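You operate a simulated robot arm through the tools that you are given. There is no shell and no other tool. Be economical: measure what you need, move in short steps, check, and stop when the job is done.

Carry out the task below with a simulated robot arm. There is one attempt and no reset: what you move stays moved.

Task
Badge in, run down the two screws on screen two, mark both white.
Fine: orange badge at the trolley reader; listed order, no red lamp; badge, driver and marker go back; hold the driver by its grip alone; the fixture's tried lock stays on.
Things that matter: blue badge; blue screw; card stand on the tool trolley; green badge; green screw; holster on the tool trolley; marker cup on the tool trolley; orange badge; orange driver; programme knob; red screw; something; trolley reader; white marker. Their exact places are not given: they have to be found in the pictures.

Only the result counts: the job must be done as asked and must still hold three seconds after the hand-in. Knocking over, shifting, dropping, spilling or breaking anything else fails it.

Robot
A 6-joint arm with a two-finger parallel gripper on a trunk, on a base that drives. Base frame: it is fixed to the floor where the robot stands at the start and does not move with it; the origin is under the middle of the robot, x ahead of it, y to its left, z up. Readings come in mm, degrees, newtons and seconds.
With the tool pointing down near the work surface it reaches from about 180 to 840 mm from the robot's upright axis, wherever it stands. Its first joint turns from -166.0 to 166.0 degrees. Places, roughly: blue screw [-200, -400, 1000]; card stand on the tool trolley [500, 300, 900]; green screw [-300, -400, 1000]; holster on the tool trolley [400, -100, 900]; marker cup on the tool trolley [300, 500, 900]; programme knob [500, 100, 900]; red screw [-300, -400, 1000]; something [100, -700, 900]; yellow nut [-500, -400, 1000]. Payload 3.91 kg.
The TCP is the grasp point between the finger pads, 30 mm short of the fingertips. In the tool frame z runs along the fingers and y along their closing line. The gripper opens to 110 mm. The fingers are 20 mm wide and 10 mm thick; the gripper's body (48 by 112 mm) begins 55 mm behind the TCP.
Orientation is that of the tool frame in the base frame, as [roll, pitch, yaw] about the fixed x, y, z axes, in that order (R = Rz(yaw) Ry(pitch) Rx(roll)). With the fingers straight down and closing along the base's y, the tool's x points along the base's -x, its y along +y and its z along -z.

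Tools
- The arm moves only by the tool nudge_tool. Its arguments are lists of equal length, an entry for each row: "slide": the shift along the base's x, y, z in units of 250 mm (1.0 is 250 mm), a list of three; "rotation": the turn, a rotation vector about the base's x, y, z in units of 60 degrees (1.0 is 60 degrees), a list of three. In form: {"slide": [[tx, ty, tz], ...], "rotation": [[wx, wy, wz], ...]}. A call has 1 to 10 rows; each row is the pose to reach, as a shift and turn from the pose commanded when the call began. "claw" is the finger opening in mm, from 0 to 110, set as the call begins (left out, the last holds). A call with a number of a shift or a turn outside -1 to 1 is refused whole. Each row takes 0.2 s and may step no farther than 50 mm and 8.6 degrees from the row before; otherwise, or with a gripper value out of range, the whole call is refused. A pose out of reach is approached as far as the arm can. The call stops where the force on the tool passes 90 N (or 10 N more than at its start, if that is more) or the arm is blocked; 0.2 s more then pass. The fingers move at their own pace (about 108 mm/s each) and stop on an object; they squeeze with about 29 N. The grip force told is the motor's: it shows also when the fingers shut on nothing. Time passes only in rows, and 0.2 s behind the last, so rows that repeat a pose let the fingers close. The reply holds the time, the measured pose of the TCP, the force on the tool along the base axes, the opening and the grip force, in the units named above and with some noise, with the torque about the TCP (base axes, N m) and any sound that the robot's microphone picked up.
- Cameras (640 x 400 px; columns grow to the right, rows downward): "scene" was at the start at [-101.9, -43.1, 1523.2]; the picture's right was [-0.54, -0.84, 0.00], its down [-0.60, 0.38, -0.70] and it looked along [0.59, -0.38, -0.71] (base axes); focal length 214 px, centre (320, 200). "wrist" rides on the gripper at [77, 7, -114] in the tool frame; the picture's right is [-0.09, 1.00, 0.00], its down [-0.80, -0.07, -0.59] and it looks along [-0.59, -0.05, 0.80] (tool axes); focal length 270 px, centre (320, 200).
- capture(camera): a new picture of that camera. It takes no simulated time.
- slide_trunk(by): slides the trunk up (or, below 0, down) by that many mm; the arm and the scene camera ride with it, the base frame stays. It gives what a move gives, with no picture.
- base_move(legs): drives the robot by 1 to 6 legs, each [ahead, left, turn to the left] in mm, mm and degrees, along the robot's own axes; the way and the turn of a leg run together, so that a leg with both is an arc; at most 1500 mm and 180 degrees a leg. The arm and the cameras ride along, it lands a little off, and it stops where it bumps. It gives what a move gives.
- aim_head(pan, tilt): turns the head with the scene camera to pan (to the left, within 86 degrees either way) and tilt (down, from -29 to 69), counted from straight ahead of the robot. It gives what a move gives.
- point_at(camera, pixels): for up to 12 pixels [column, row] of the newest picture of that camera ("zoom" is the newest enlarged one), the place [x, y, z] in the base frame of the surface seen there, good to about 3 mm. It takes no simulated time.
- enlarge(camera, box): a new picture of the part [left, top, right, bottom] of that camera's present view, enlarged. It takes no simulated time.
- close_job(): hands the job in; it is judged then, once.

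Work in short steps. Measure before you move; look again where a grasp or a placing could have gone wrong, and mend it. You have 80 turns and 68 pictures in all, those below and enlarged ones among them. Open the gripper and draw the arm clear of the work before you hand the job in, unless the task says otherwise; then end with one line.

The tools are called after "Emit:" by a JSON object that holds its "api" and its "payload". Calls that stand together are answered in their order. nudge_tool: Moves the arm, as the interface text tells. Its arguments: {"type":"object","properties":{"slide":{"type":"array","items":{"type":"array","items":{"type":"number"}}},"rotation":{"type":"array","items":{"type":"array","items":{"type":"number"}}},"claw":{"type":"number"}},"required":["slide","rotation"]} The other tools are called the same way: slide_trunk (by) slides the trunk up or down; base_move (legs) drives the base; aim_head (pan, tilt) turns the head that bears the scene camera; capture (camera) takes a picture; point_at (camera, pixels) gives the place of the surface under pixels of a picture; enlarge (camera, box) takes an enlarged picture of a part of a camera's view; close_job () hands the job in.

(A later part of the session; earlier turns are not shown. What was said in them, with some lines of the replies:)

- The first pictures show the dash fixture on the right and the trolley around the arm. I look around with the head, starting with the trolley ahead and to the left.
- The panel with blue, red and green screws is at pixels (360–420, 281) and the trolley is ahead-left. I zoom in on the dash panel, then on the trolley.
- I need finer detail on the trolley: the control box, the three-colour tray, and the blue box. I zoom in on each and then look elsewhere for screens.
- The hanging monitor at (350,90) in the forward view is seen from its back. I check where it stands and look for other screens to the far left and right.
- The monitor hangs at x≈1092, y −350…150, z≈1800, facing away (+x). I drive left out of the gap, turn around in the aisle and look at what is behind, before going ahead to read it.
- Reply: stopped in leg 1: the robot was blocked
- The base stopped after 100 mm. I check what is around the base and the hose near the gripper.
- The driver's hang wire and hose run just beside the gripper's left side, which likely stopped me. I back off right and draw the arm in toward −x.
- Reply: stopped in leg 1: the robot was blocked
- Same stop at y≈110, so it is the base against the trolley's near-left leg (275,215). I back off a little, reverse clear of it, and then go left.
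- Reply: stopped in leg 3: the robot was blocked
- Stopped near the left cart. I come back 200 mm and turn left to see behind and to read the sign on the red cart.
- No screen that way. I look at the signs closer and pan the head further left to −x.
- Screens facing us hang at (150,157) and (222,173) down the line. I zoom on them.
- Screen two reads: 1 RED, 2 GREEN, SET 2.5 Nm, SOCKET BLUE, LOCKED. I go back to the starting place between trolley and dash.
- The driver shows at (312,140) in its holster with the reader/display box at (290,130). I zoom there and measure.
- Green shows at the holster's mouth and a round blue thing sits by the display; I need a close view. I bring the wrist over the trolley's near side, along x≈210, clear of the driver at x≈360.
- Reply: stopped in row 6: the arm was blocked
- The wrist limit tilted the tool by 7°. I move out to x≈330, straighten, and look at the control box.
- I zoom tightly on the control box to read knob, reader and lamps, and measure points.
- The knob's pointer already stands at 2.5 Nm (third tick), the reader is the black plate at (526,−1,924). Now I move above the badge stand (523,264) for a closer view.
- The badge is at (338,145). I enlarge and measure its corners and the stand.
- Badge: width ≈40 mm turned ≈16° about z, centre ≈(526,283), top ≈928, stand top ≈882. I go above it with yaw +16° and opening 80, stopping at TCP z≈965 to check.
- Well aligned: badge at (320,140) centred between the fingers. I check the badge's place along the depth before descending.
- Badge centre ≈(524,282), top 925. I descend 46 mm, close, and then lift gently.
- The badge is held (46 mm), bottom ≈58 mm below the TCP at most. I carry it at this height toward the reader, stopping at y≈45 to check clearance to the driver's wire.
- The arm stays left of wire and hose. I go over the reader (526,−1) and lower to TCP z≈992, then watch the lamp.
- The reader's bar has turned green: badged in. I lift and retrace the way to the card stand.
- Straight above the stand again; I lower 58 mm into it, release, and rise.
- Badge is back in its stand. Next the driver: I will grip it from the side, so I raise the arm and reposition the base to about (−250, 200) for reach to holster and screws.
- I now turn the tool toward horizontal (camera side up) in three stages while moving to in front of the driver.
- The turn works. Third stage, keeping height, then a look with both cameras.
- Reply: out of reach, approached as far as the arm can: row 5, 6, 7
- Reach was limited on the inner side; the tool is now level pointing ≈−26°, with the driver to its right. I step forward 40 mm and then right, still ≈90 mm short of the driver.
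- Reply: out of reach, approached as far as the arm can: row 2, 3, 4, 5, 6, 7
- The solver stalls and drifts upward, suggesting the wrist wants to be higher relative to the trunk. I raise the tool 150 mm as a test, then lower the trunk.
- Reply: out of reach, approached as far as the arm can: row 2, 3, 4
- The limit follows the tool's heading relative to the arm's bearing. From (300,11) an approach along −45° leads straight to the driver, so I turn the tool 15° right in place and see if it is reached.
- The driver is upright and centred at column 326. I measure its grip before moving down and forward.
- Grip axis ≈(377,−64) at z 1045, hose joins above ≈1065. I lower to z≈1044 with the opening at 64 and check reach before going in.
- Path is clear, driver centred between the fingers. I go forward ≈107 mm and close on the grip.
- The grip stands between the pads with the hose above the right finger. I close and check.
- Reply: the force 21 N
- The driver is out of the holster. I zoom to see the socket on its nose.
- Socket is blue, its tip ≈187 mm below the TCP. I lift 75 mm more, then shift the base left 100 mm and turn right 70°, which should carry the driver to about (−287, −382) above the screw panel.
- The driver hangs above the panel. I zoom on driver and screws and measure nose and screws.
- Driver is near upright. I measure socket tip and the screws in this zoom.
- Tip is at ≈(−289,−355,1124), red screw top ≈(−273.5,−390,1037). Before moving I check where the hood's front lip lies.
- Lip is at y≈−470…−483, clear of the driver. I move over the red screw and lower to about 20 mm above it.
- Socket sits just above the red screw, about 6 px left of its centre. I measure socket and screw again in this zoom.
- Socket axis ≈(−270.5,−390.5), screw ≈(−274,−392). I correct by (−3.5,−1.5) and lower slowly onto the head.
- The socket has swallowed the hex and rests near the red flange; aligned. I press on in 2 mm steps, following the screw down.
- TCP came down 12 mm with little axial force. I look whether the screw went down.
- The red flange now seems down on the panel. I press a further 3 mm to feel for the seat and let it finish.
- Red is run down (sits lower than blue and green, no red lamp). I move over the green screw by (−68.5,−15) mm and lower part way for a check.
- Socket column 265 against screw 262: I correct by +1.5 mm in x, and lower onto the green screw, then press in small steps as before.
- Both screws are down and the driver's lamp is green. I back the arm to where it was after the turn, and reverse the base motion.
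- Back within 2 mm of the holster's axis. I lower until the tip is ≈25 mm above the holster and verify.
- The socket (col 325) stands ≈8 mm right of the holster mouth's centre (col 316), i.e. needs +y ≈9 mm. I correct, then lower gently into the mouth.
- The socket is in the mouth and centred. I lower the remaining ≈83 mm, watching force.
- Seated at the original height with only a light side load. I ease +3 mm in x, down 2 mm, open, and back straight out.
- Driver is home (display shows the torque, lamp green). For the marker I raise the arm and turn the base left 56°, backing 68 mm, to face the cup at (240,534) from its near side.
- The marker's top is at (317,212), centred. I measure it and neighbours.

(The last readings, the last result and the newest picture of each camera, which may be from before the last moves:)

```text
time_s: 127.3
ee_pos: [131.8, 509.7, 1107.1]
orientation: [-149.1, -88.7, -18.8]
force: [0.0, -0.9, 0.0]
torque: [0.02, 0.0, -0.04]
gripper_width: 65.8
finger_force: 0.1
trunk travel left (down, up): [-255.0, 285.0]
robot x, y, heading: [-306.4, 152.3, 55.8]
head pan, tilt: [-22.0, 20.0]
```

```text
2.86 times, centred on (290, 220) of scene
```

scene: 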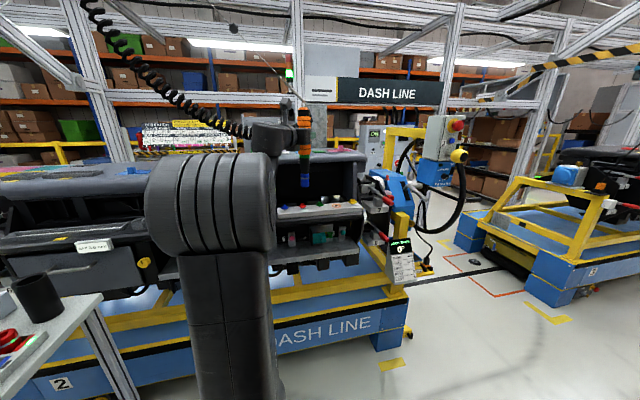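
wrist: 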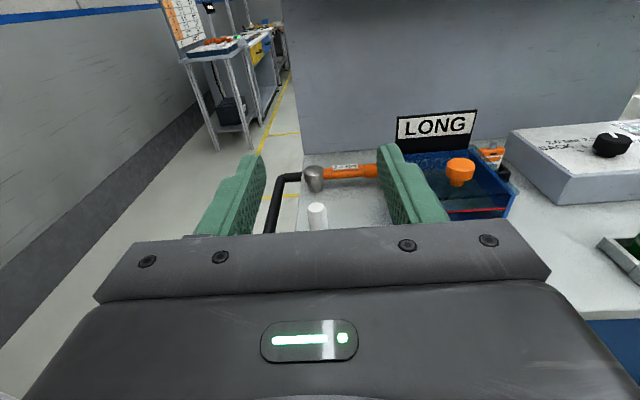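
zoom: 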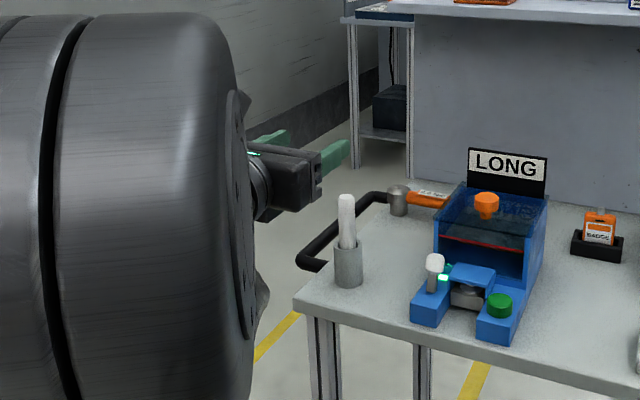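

The scene view shows the marker standing in its cup. I measure marker shaft and cup in this zoom for lean and heights.

Emit:
{"api": "point_at", "payload": {"camera": "zoom", "pixels": [[346, 198], [346, 210], [347, 225], [347, 238], [348, 246], [348, 275], [337, 215], [356, 215], [336, 250], [361, 250], [435, 262], [340, 290]]}}

```text
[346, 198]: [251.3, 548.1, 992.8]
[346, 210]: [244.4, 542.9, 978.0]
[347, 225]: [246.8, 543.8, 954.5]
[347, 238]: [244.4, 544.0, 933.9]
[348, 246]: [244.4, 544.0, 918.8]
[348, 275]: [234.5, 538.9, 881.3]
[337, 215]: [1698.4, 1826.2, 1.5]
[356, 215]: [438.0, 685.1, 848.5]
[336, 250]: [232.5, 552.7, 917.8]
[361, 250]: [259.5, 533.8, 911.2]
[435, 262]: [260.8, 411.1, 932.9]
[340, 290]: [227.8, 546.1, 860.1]
```

Marker axis ≈(252,549), exposed z 920–994, upright. I shift 13 mm left while lowering to z≈962, then go forward 126 mm and close.

Emit:
{"api": "nudge_tool", "payload": {"slide": [[-0.011, 0.052, -0.15], [-0.011, 0.052, -0.32], [-0.011, 0.052, -0.48], [-0.011, 0.052, -0.58], [0.12, 0.08, -0.58], [0.28, 0.114, -0.58], [0.4, 0.14, -0.58], [0.482, 0.158, -0.58], [0.482, 0.158, -0.58]], "rotation": [[0, 0, 0], [0, 0, 0], [0, 0, 0], [0, 0, 0], [0, 0, 0], [0, 0, 0], [0, 0, 0], [0, 0, 0], [0, 0, 0]]}}

Emit:
{"api": "nudge_tool", "payload": {"slide": [[0, 0, 0], [0, 0, 0], [0, 0, 0], [0, 0, 0]], "rotation": [[0, 0, 0], [0, 0, 0], [0, 0, 0], [0, 0, 0]], "claw": 5}}

```text
time_s: 129.3
ee_pos: [254.0, 547.0, 961.3]
orientation: [-149.6, -88.7, -18.4]
force: [-0.9, -0.6, -0.5]
torque: [0.02, -0.01, 0.01]
gripper_width: 66.0
finger_force: 0.1
trunk travel left (down, up): [-255.0, 285.0]
robot x, y, heading: [-304.4, 156.3, 55.9]
head pan, tilt: [-22.0, 20.0]
```

```text
time_s: 130.3
ee_pos: [253.2, 547.9, 961.8]
orientation: [-149.4, -88.7, -18.6]
force: [0.1, 0.0, -0.1]
torque: [0.01, 0.01, 0.02]
gripper_width: 19.9
finger_force: 28.5
trunk travel left (down, up): [-255.0, 285.0]
robot x, y, heading: [-306.7, 151.9, 55.9]
head pan, tilt: [-22.0, 20.0]
```

The marker is held (20 mm). I lift it 250 mm, draw in 100 mm, and turn the base in stages toward the panel, keeping clear of the driver's wire.

Emit:
{"api": "nudge_tool", "payload": {"slide": [[0, 0, 0.1], [0, 0, 0.28], [0, 0, 0.46], [0, 0, 0.64], [0, 0, 0.82], [0, 0, 1.0], [-0.1, -0.148, 1.0], [-0.18, -0.266, 1.0], [-0.224, -0.332, 1.0], [-0.224, -0.332, 1.0]], "rotation": [[0, 0, 0], [0, 0, 0], [0, 0, 0], [0, 0, 0], [0, 0, 0], [0, 0, 0], [0, 0, 0], [0, 0, 0], [0, 0, 0], [0, 0, 0]]}}

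Emit:
{"api": "base_move", "payload": {"legs": [[0, 0, -80], [24, 113, 0], [0, 0, -46]]}}

Emit:
{"api": "nudge_tool", "payload": {"slide": [[0, 0, 0], [0, 0, 0]], "rotation": [[0, 0, 0], [0, 0, 0]]}}

Emit:
{"api": "enlarge", "payload": {"camera": "scene", "box": [255, 95, 385, 225]}}

```text
time_s: 132.5
ee_pos: [196.1, 464.3, 1212.4]
orientation: [-149.3, -88.7, -18.6]
force: [0.4, 0.2, -0.6]
torque: [0.01, -0.01, -0.01]
gripper_width: 21.0
finger_force: 29.1
trunk travel left (down, up): [-255.0, 285.0]
robot x, y, heading: [-308.6, 155.7, 56.0]
head pan, tilt: [-22.0, 20.0]
```

```text
time_s: 139.2
ee_pos: [-278.9, -346.1, 1213.2]
orientation: [-149.5, -88.5, -144.2]
force: [-0.4, -0.1, -0.3]
torque: [0.01, 0.0, 0.01]
gripper_width: 21.2
finger_force: 29.8
trunk travel left (down, up): [-255.0, 285.0]
robot x, y, heading: [-241.0, 242.0, -69.6]
head pan, tilt: [-22.0, 20.0]
```

```text
time_s: 139.8
ee_pos: [-279.6, -346.7, 1212.3]
orientation: [-149.4, -88.6, -144.0]
force: [0.8, -0.1, -0.2]
torque: [-0.01, 0.02, 0.02]
gripper_width: 21.1
finger_force: 29.0
trunk travel left (down, up): [-255.0, 285.0]
robot x, y, heading: [-239.5, 240.9, -69.4]
head pan, tilt: [-22.0, 20.0]
```

```text
3.08 times, centred on (320, 160) of scene
```

zoom: 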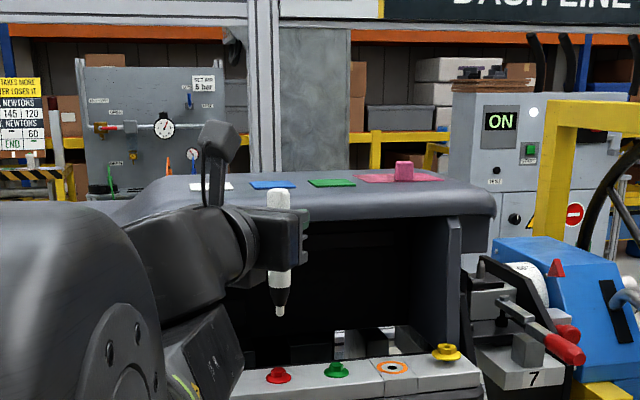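

The marker is uncapped, tip at zoom (280,313), red screw at (278,375), green at (336,369). I measure tip and screws.

Emit:
{"api": "point_at", "payload": {"camera": "zoom", "pixels": [[280, 313], [280, 308], [280, 298], [281, 280], [278, 201], [278, 370], [278, 374], [278, 380], [337, 364], [337, 368], [337, 375]]}}

```text
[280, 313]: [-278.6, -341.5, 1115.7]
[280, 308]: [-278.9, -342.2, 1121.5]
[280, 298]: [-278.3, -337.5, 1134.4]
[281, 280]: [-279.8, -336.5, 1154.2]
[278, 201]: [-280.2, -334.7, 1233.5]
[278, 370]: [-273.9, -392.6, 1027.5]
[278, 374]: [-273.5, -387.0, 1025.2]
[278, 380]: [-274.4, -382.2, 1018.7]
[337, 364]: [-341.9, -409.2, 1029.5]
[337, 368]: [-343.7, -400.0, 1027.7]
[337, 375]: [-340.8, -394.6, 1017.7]
```

Tip at ≈(−279,−346,1113); red screw top ≈(−274,−393,1029). I move over it and touch down gently.

Emit:
{"api": "nudge_tool", "payload": {"slide": [[0.01, -0.1, 0], [0.02, -0.186, 0], [0.02, -0.186, -0.16], [0.02, -0.186, -0.28], [0.02, -0.186, -0.316], [0.02, -0.186, -0.328], [0.02, -0.186, -0.336], [0.02, -0.186, -0.336]], "rotation": [[0, 0, 0], [0, 0, 0], [0, 0, 0], [0, 0, 0], [0, 0, 0], [0, 0, 0], [0, 0, 0], [0, 0, 0]]}}

Emit:
{"api": "nudge_tool", "payload": {"slide": [[0, 0, -0.004], [0, 0, -0.008], [0, 0, -0.008]], "rotation": [[0, 0, 0], [0, 0, 0], [0, 0, 0]]}}

```text
time_s: 141.6
ee_pos: [-273.7, -392.6, 1128.3]
orientation: [-147.7, -88.6, -145.8]
force: [0.8, -1.2, 3.3]
torque: [-0.07, -0.05, 0.01]
gripper_width: 20.9
finger_force: 29.3
trunk travel left (down, up): [-255.0, 285.0]
robot x, y, heading: [-240.6, 248.1, -69.8]
head pan, tilt: [-22.0, 20.0]
```

```text
time_s: 142.4
ee_pos: [-274.3, -392.1, 1127.8]
orientation: [-142.7, -88.8, -150.7]
force: [0.9, -3.2, 14.5]
torque: [-0.27, -0.08, 0.0]
gripper_width: 21.1
finger_force: 28.6
trunk travel left (down, up): [-255.0, 285.0]
robot x, y, heading: [-236.6, 245.1, -69.7]
head pan, tilt: [-22.0, 20.0]
```

Firm contact (14 N) on the red head. I lift 20 mm, move to the green head by (−68.5,−14.5), and touch down the same way.

Emit:
{"api": "nudge_tool", "payload": {"slide": [[0, 0, 0.04], [0, 0, 0.1], [-0.137, -0.03, 0.1], [-0.274, -0.058, 0.1], [-0.274, -0.058, 0.04], [-0.274, -0.058, 0.015], [-0.274, -0.058, 0.004], [-0.274, -0.058, 0.0], [-0.274, -0.058, 0.0]], "rotation": [[0, 0, 0], [0, 0, 0], [0, 0, 0], [0, 0, 0], [0, 0, 0], [0, 0, 0], [0, 0, 0], [0, 0, 0], [0, 0, 0]]}}

Emit:
{"api": "nudge_tool", "payload": {"slide": [[0, 0, 0.06], [0, 0, 0.2], [0, 0.1, 0.34], [0, 0.2, 0.344]], "rotation": [[0, 0, 0], [0, 0, 0], [0, 0, 0], [0, 0, 0]]}}

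Emit:
{"api": "enlarge", "payload": {"camera": "scene", "box": [300, 170, 380, 230]}}

```text
time_s: 144.4
ee_pos: [-341.4, -406.9, 1128.3]
orientation: [-144.7, -88.8, -148.9]
force: [0.6, -0.8, 9.7]
torque: [-0.25, -0.05, -0.01]
gripper_width: 21.1
finger_force: 29.0
trunk travel left (down, up): [-255.0, 285.0]
robot x, y, heading: [-243.2, 240.8, -69.5]
head pan, tilt: [-22.0, 20.0]
```

```text
time_s: 145.4
ee_pos: [-342.1, -357.0, 1212.0]
orientation: [-149.3, -88.8, -144.2]
force: [-0.3, 0.7, -0.7]
torque: [-0.03, 0.04, -0.02]
gripper_width: 21.1
finger_force: 29.5
trunk travel left (down, up): [-255.0, 285.0]
robot x, y, heading: [-239.9, 240.6, -69.6]
head pan, tilt: [-22.0, 20.0]
```

```text
6.67 times, centred on (340, 200) of scene
```

zoom: 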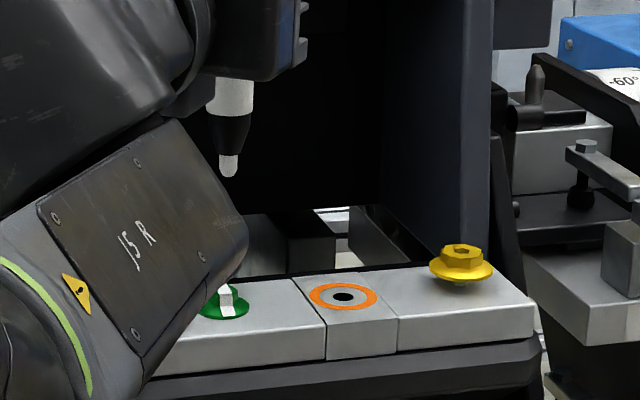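

Green bears a white mark. I return to the pose after the turn, where the red head is in view, and check it.

Emit:
{"api": "nudge_tool", "payload": {"slide": [[0.1, 0.02, 0], [0.2, 0.044, 0], [0.254, 0.044, 0], [0.254, 0.044, 0]], "rotation": [[0, 0, 0], [0, 0, 0], [0, 0, 0], [0, 0, 0]]}}

Emit:
{"api": "enlarge", "payload": {"camera": "scene", "box": [280, 180, 360, 230]}}

```text
time_s: 146.4
ee_pos: [-278.0, -345.8, 1212.1]
orientation: [-149.5, -88.6, -144.0]
force: [0.8, 0.3, 0.1]
torque: [0.01, -0.04, 0.0]
gripper_width: 20.8
finger_force: 29.0
trunk travel left (down, up): [-255.0, 285.0]
robot x, y, heading: [-240.1, 245.6, -69.2]
head pan, tilt: [-22.0, 20.0]
```

```text
8.00 times, centred on (320, 205) of scene
```

zoom: 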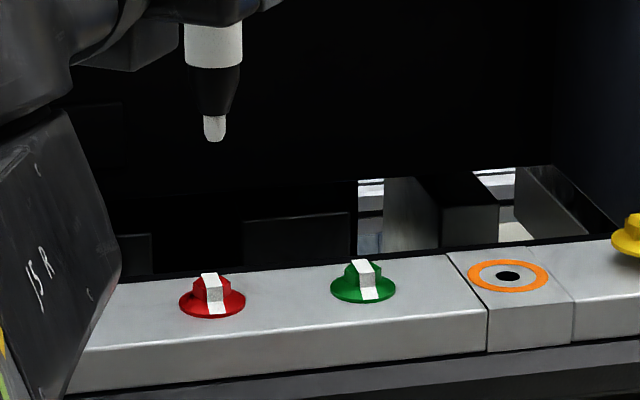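

Both heads bear white marks. I reverse the base motion to the marker cup, keeping the marker high.

Emit:
{"api": "base_move", "payload": {"legs": [[0, 0, 46], [-24, -113, 0], [0, 0, 79.6]]}}

Emit:
{"api": "nudge_tool", "payload": {"slide": [[0, 0, 0], [0, 0, 0]], "rotation": [[0, 0, 0], [0, 0, 0]]}}

```text
time_s: 153.2
ee_pos: [197.0, 463.9, 1211.6]
orientation: [-149.4, -88.7, -18.6]
force: [-0.4, 0.4, -0.7]
torque: [0.01, 0.0, 0.0]
gripper_width: 20.9
finger_force: 29.4
trunk travel left (down, up): [-255.0, 285.0]
robot x, y, heading: [-308.9, 148.2, 56.1]
head pan, tilt: [-22.0, 20.0]
```

```text
time_s: 153.8
ee_pos: [195.4, 462.7, 1212.6]
orientation: [-149.4, -88.5, -18.5]
force: [0.4, 0.0, -0.4]
torque: [0.05, 0.0, -0.01]
gripper_width: 21.0
finger_force: 28.9
trunk travel left (down, up): [-255.0, 285.0]
robot x, y, heading: [-309.3, 152.6, 56.0]
head pan, tilt: [-22.0, 20.0]
```

Landed on the same spot. I go out over the cup and lower until the tip is ≈20 mm above the rim, then check.

Emit:
{"api": "nudge_tool", "payload": {"slide": [[0.1, 0.15, 0], [0.2, 0.3, 0], [0.224, 0.335, 0], [0.224, 0.335, -0.18], [0.224, 0.335, -0.36], [0.224, 0.335, -0.54], [0.224, 0.335, -0.69], [0.224, 0.335, -0.69]], "rotation": [[0, 0, 0], [0, 0, 0], [0, 0, 0], [0, 0, 0], [0, 0, 0], [0, 0, 0], [0, 0, 0], [0, 0, 0]]}}

Emit:
{"api": "enlarge", "payload": {"camera": "scene", "box": [270, 180, 350, 280]}}

Emit:
{"api": "point_at", "payload": {"camera": "zoom", "pixels": [[323, 200], [323, 180], [323, 190], [323, 230], [323, 260], [323, 300], [300, 240], [345, 240]]}}

```text
time_s: 155.6
ee_pos: [251.9, 547.0, 1039.3]
orientation: [-148.5, -88.6, -19.5]
force: [-0.9, 0.3, -0.1]
torque: [0.0, 0.01, -0.01]
gripper_width: 20.9
finger_force: 29.6
trunk travel left (down, up): [-255.0, 285.0]
robot x, y, heading: [-309.1, 147.1, 56.2]
head pan, tilt: [-22.0, 20.0]
```

```text
4.00 times, centred on (310, 230) of scene
```

zoom: 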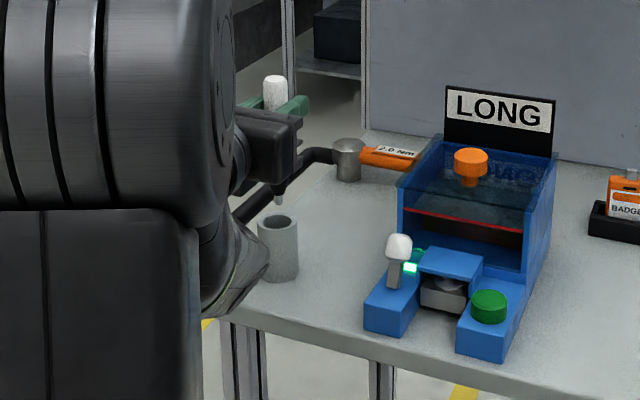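

```text
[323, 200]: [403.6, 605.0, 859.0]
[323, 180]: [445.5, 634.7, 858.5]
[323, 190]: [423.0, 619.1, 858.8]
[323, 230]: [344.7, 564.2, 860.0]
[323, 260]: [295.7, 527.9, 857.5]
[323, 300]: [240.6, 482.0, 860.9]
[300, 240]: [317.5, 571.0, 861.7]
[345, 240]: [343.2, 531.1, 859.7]
```

Tip (279,200) is right over the cup's mouth (277,222). I lower 77 mm into it.

Emit:
{"api": "nudge_tool", "payload": {"slide": [[0, 0, -0.08], [0, 0, -0.16], [0, 0, -0.24], [0, 0, -0.29], [0, 0, -0.308], [0, 0, -0.308]], "rotation": [[0, 0, 0], [0, 0, 0], [0, 0, 0], [0, 0, 0], [0, 0, 0], [0, 0, 0]]}}

```text
time_s: 157.0
ee_pos: [252.5, 547.3, 960.8]
orientation: [-149.1, -88.6, -18.8]
force: [0.6, 1.3, -0.8]
torque: [0.0, 0.0, 0.01]
gripper_width: 21.1
finger_force: 29.2
trunk travel left (down, up): [-255.0, 285.0]
robot x, y, heading: [-309.2, 151.9, 56.2]
head pan, tilt: [-22.0, 20.0]
```

Down at the original height with no load. I open, back out along the approach, and raise the arm clear.

Emit:
{"api": "nudge_tool", "payload": {"slide": [[0, 0, 0], [0, 0, 0], [0, 0, 0], [-0.1, -0.021, 0], [-0.28, -0.06, 0], [-0.46, -0.098, 0], [-0.52, -0.11, 0.1], [-0.52, -0.11, 0.28], [-0.52, -0.11, 0.46], [-0.52, -0.11, 0.6]], "rotation": [[0, 0, 0], [0, 0, 0], [0, 0, 0], [0, 0, 0], [0, 0, 0], [0, 0, 0], [0, 0, 0], [0, 0, 0], [0, 0, 0], [0, 0, 0]], "claw": 66}}

Emit:
{"api": "capture", "payload": {"camera": "scene"}}

```text
time_s: 159.2
ee_pos: [120.6, 519.1, 1114.0]
orientation: [-149.8, -88.6, -18.1]
force: [0.2, 0.2, -0.1]
torque: [0.03, 0.01, 0.0]
gripper_width: 66.2
finger_force: 0.0
trunk travel left (down, up): [-255.0, 285.0]
robot x, y, heading: [-306.9, 150.7, 55.9]
head pan, tilt: [-22.0, 20.0]
```

```text
0 pictures are left
```

scene: 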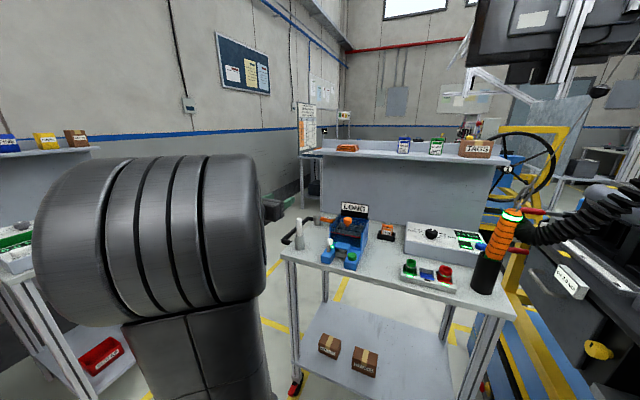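

Marker (299,235) is in its cup, the badge (387,232) in its stand, and the driver (500,245) in its holster with a green lamp. The arm is clear, so I hand in.

Emit:
{"api": "close_job", "payload": {}}

```text
The job is handed in.
```

I badged in with the orange badge, ran down the red and then the green screw from screen two, and marked both white. The programme knob was already at 2.5 Nm and the blue socket was on the driver. The badge, driver and marker are back in place, I saw no red lamp, and I left the fixture's lock alone.
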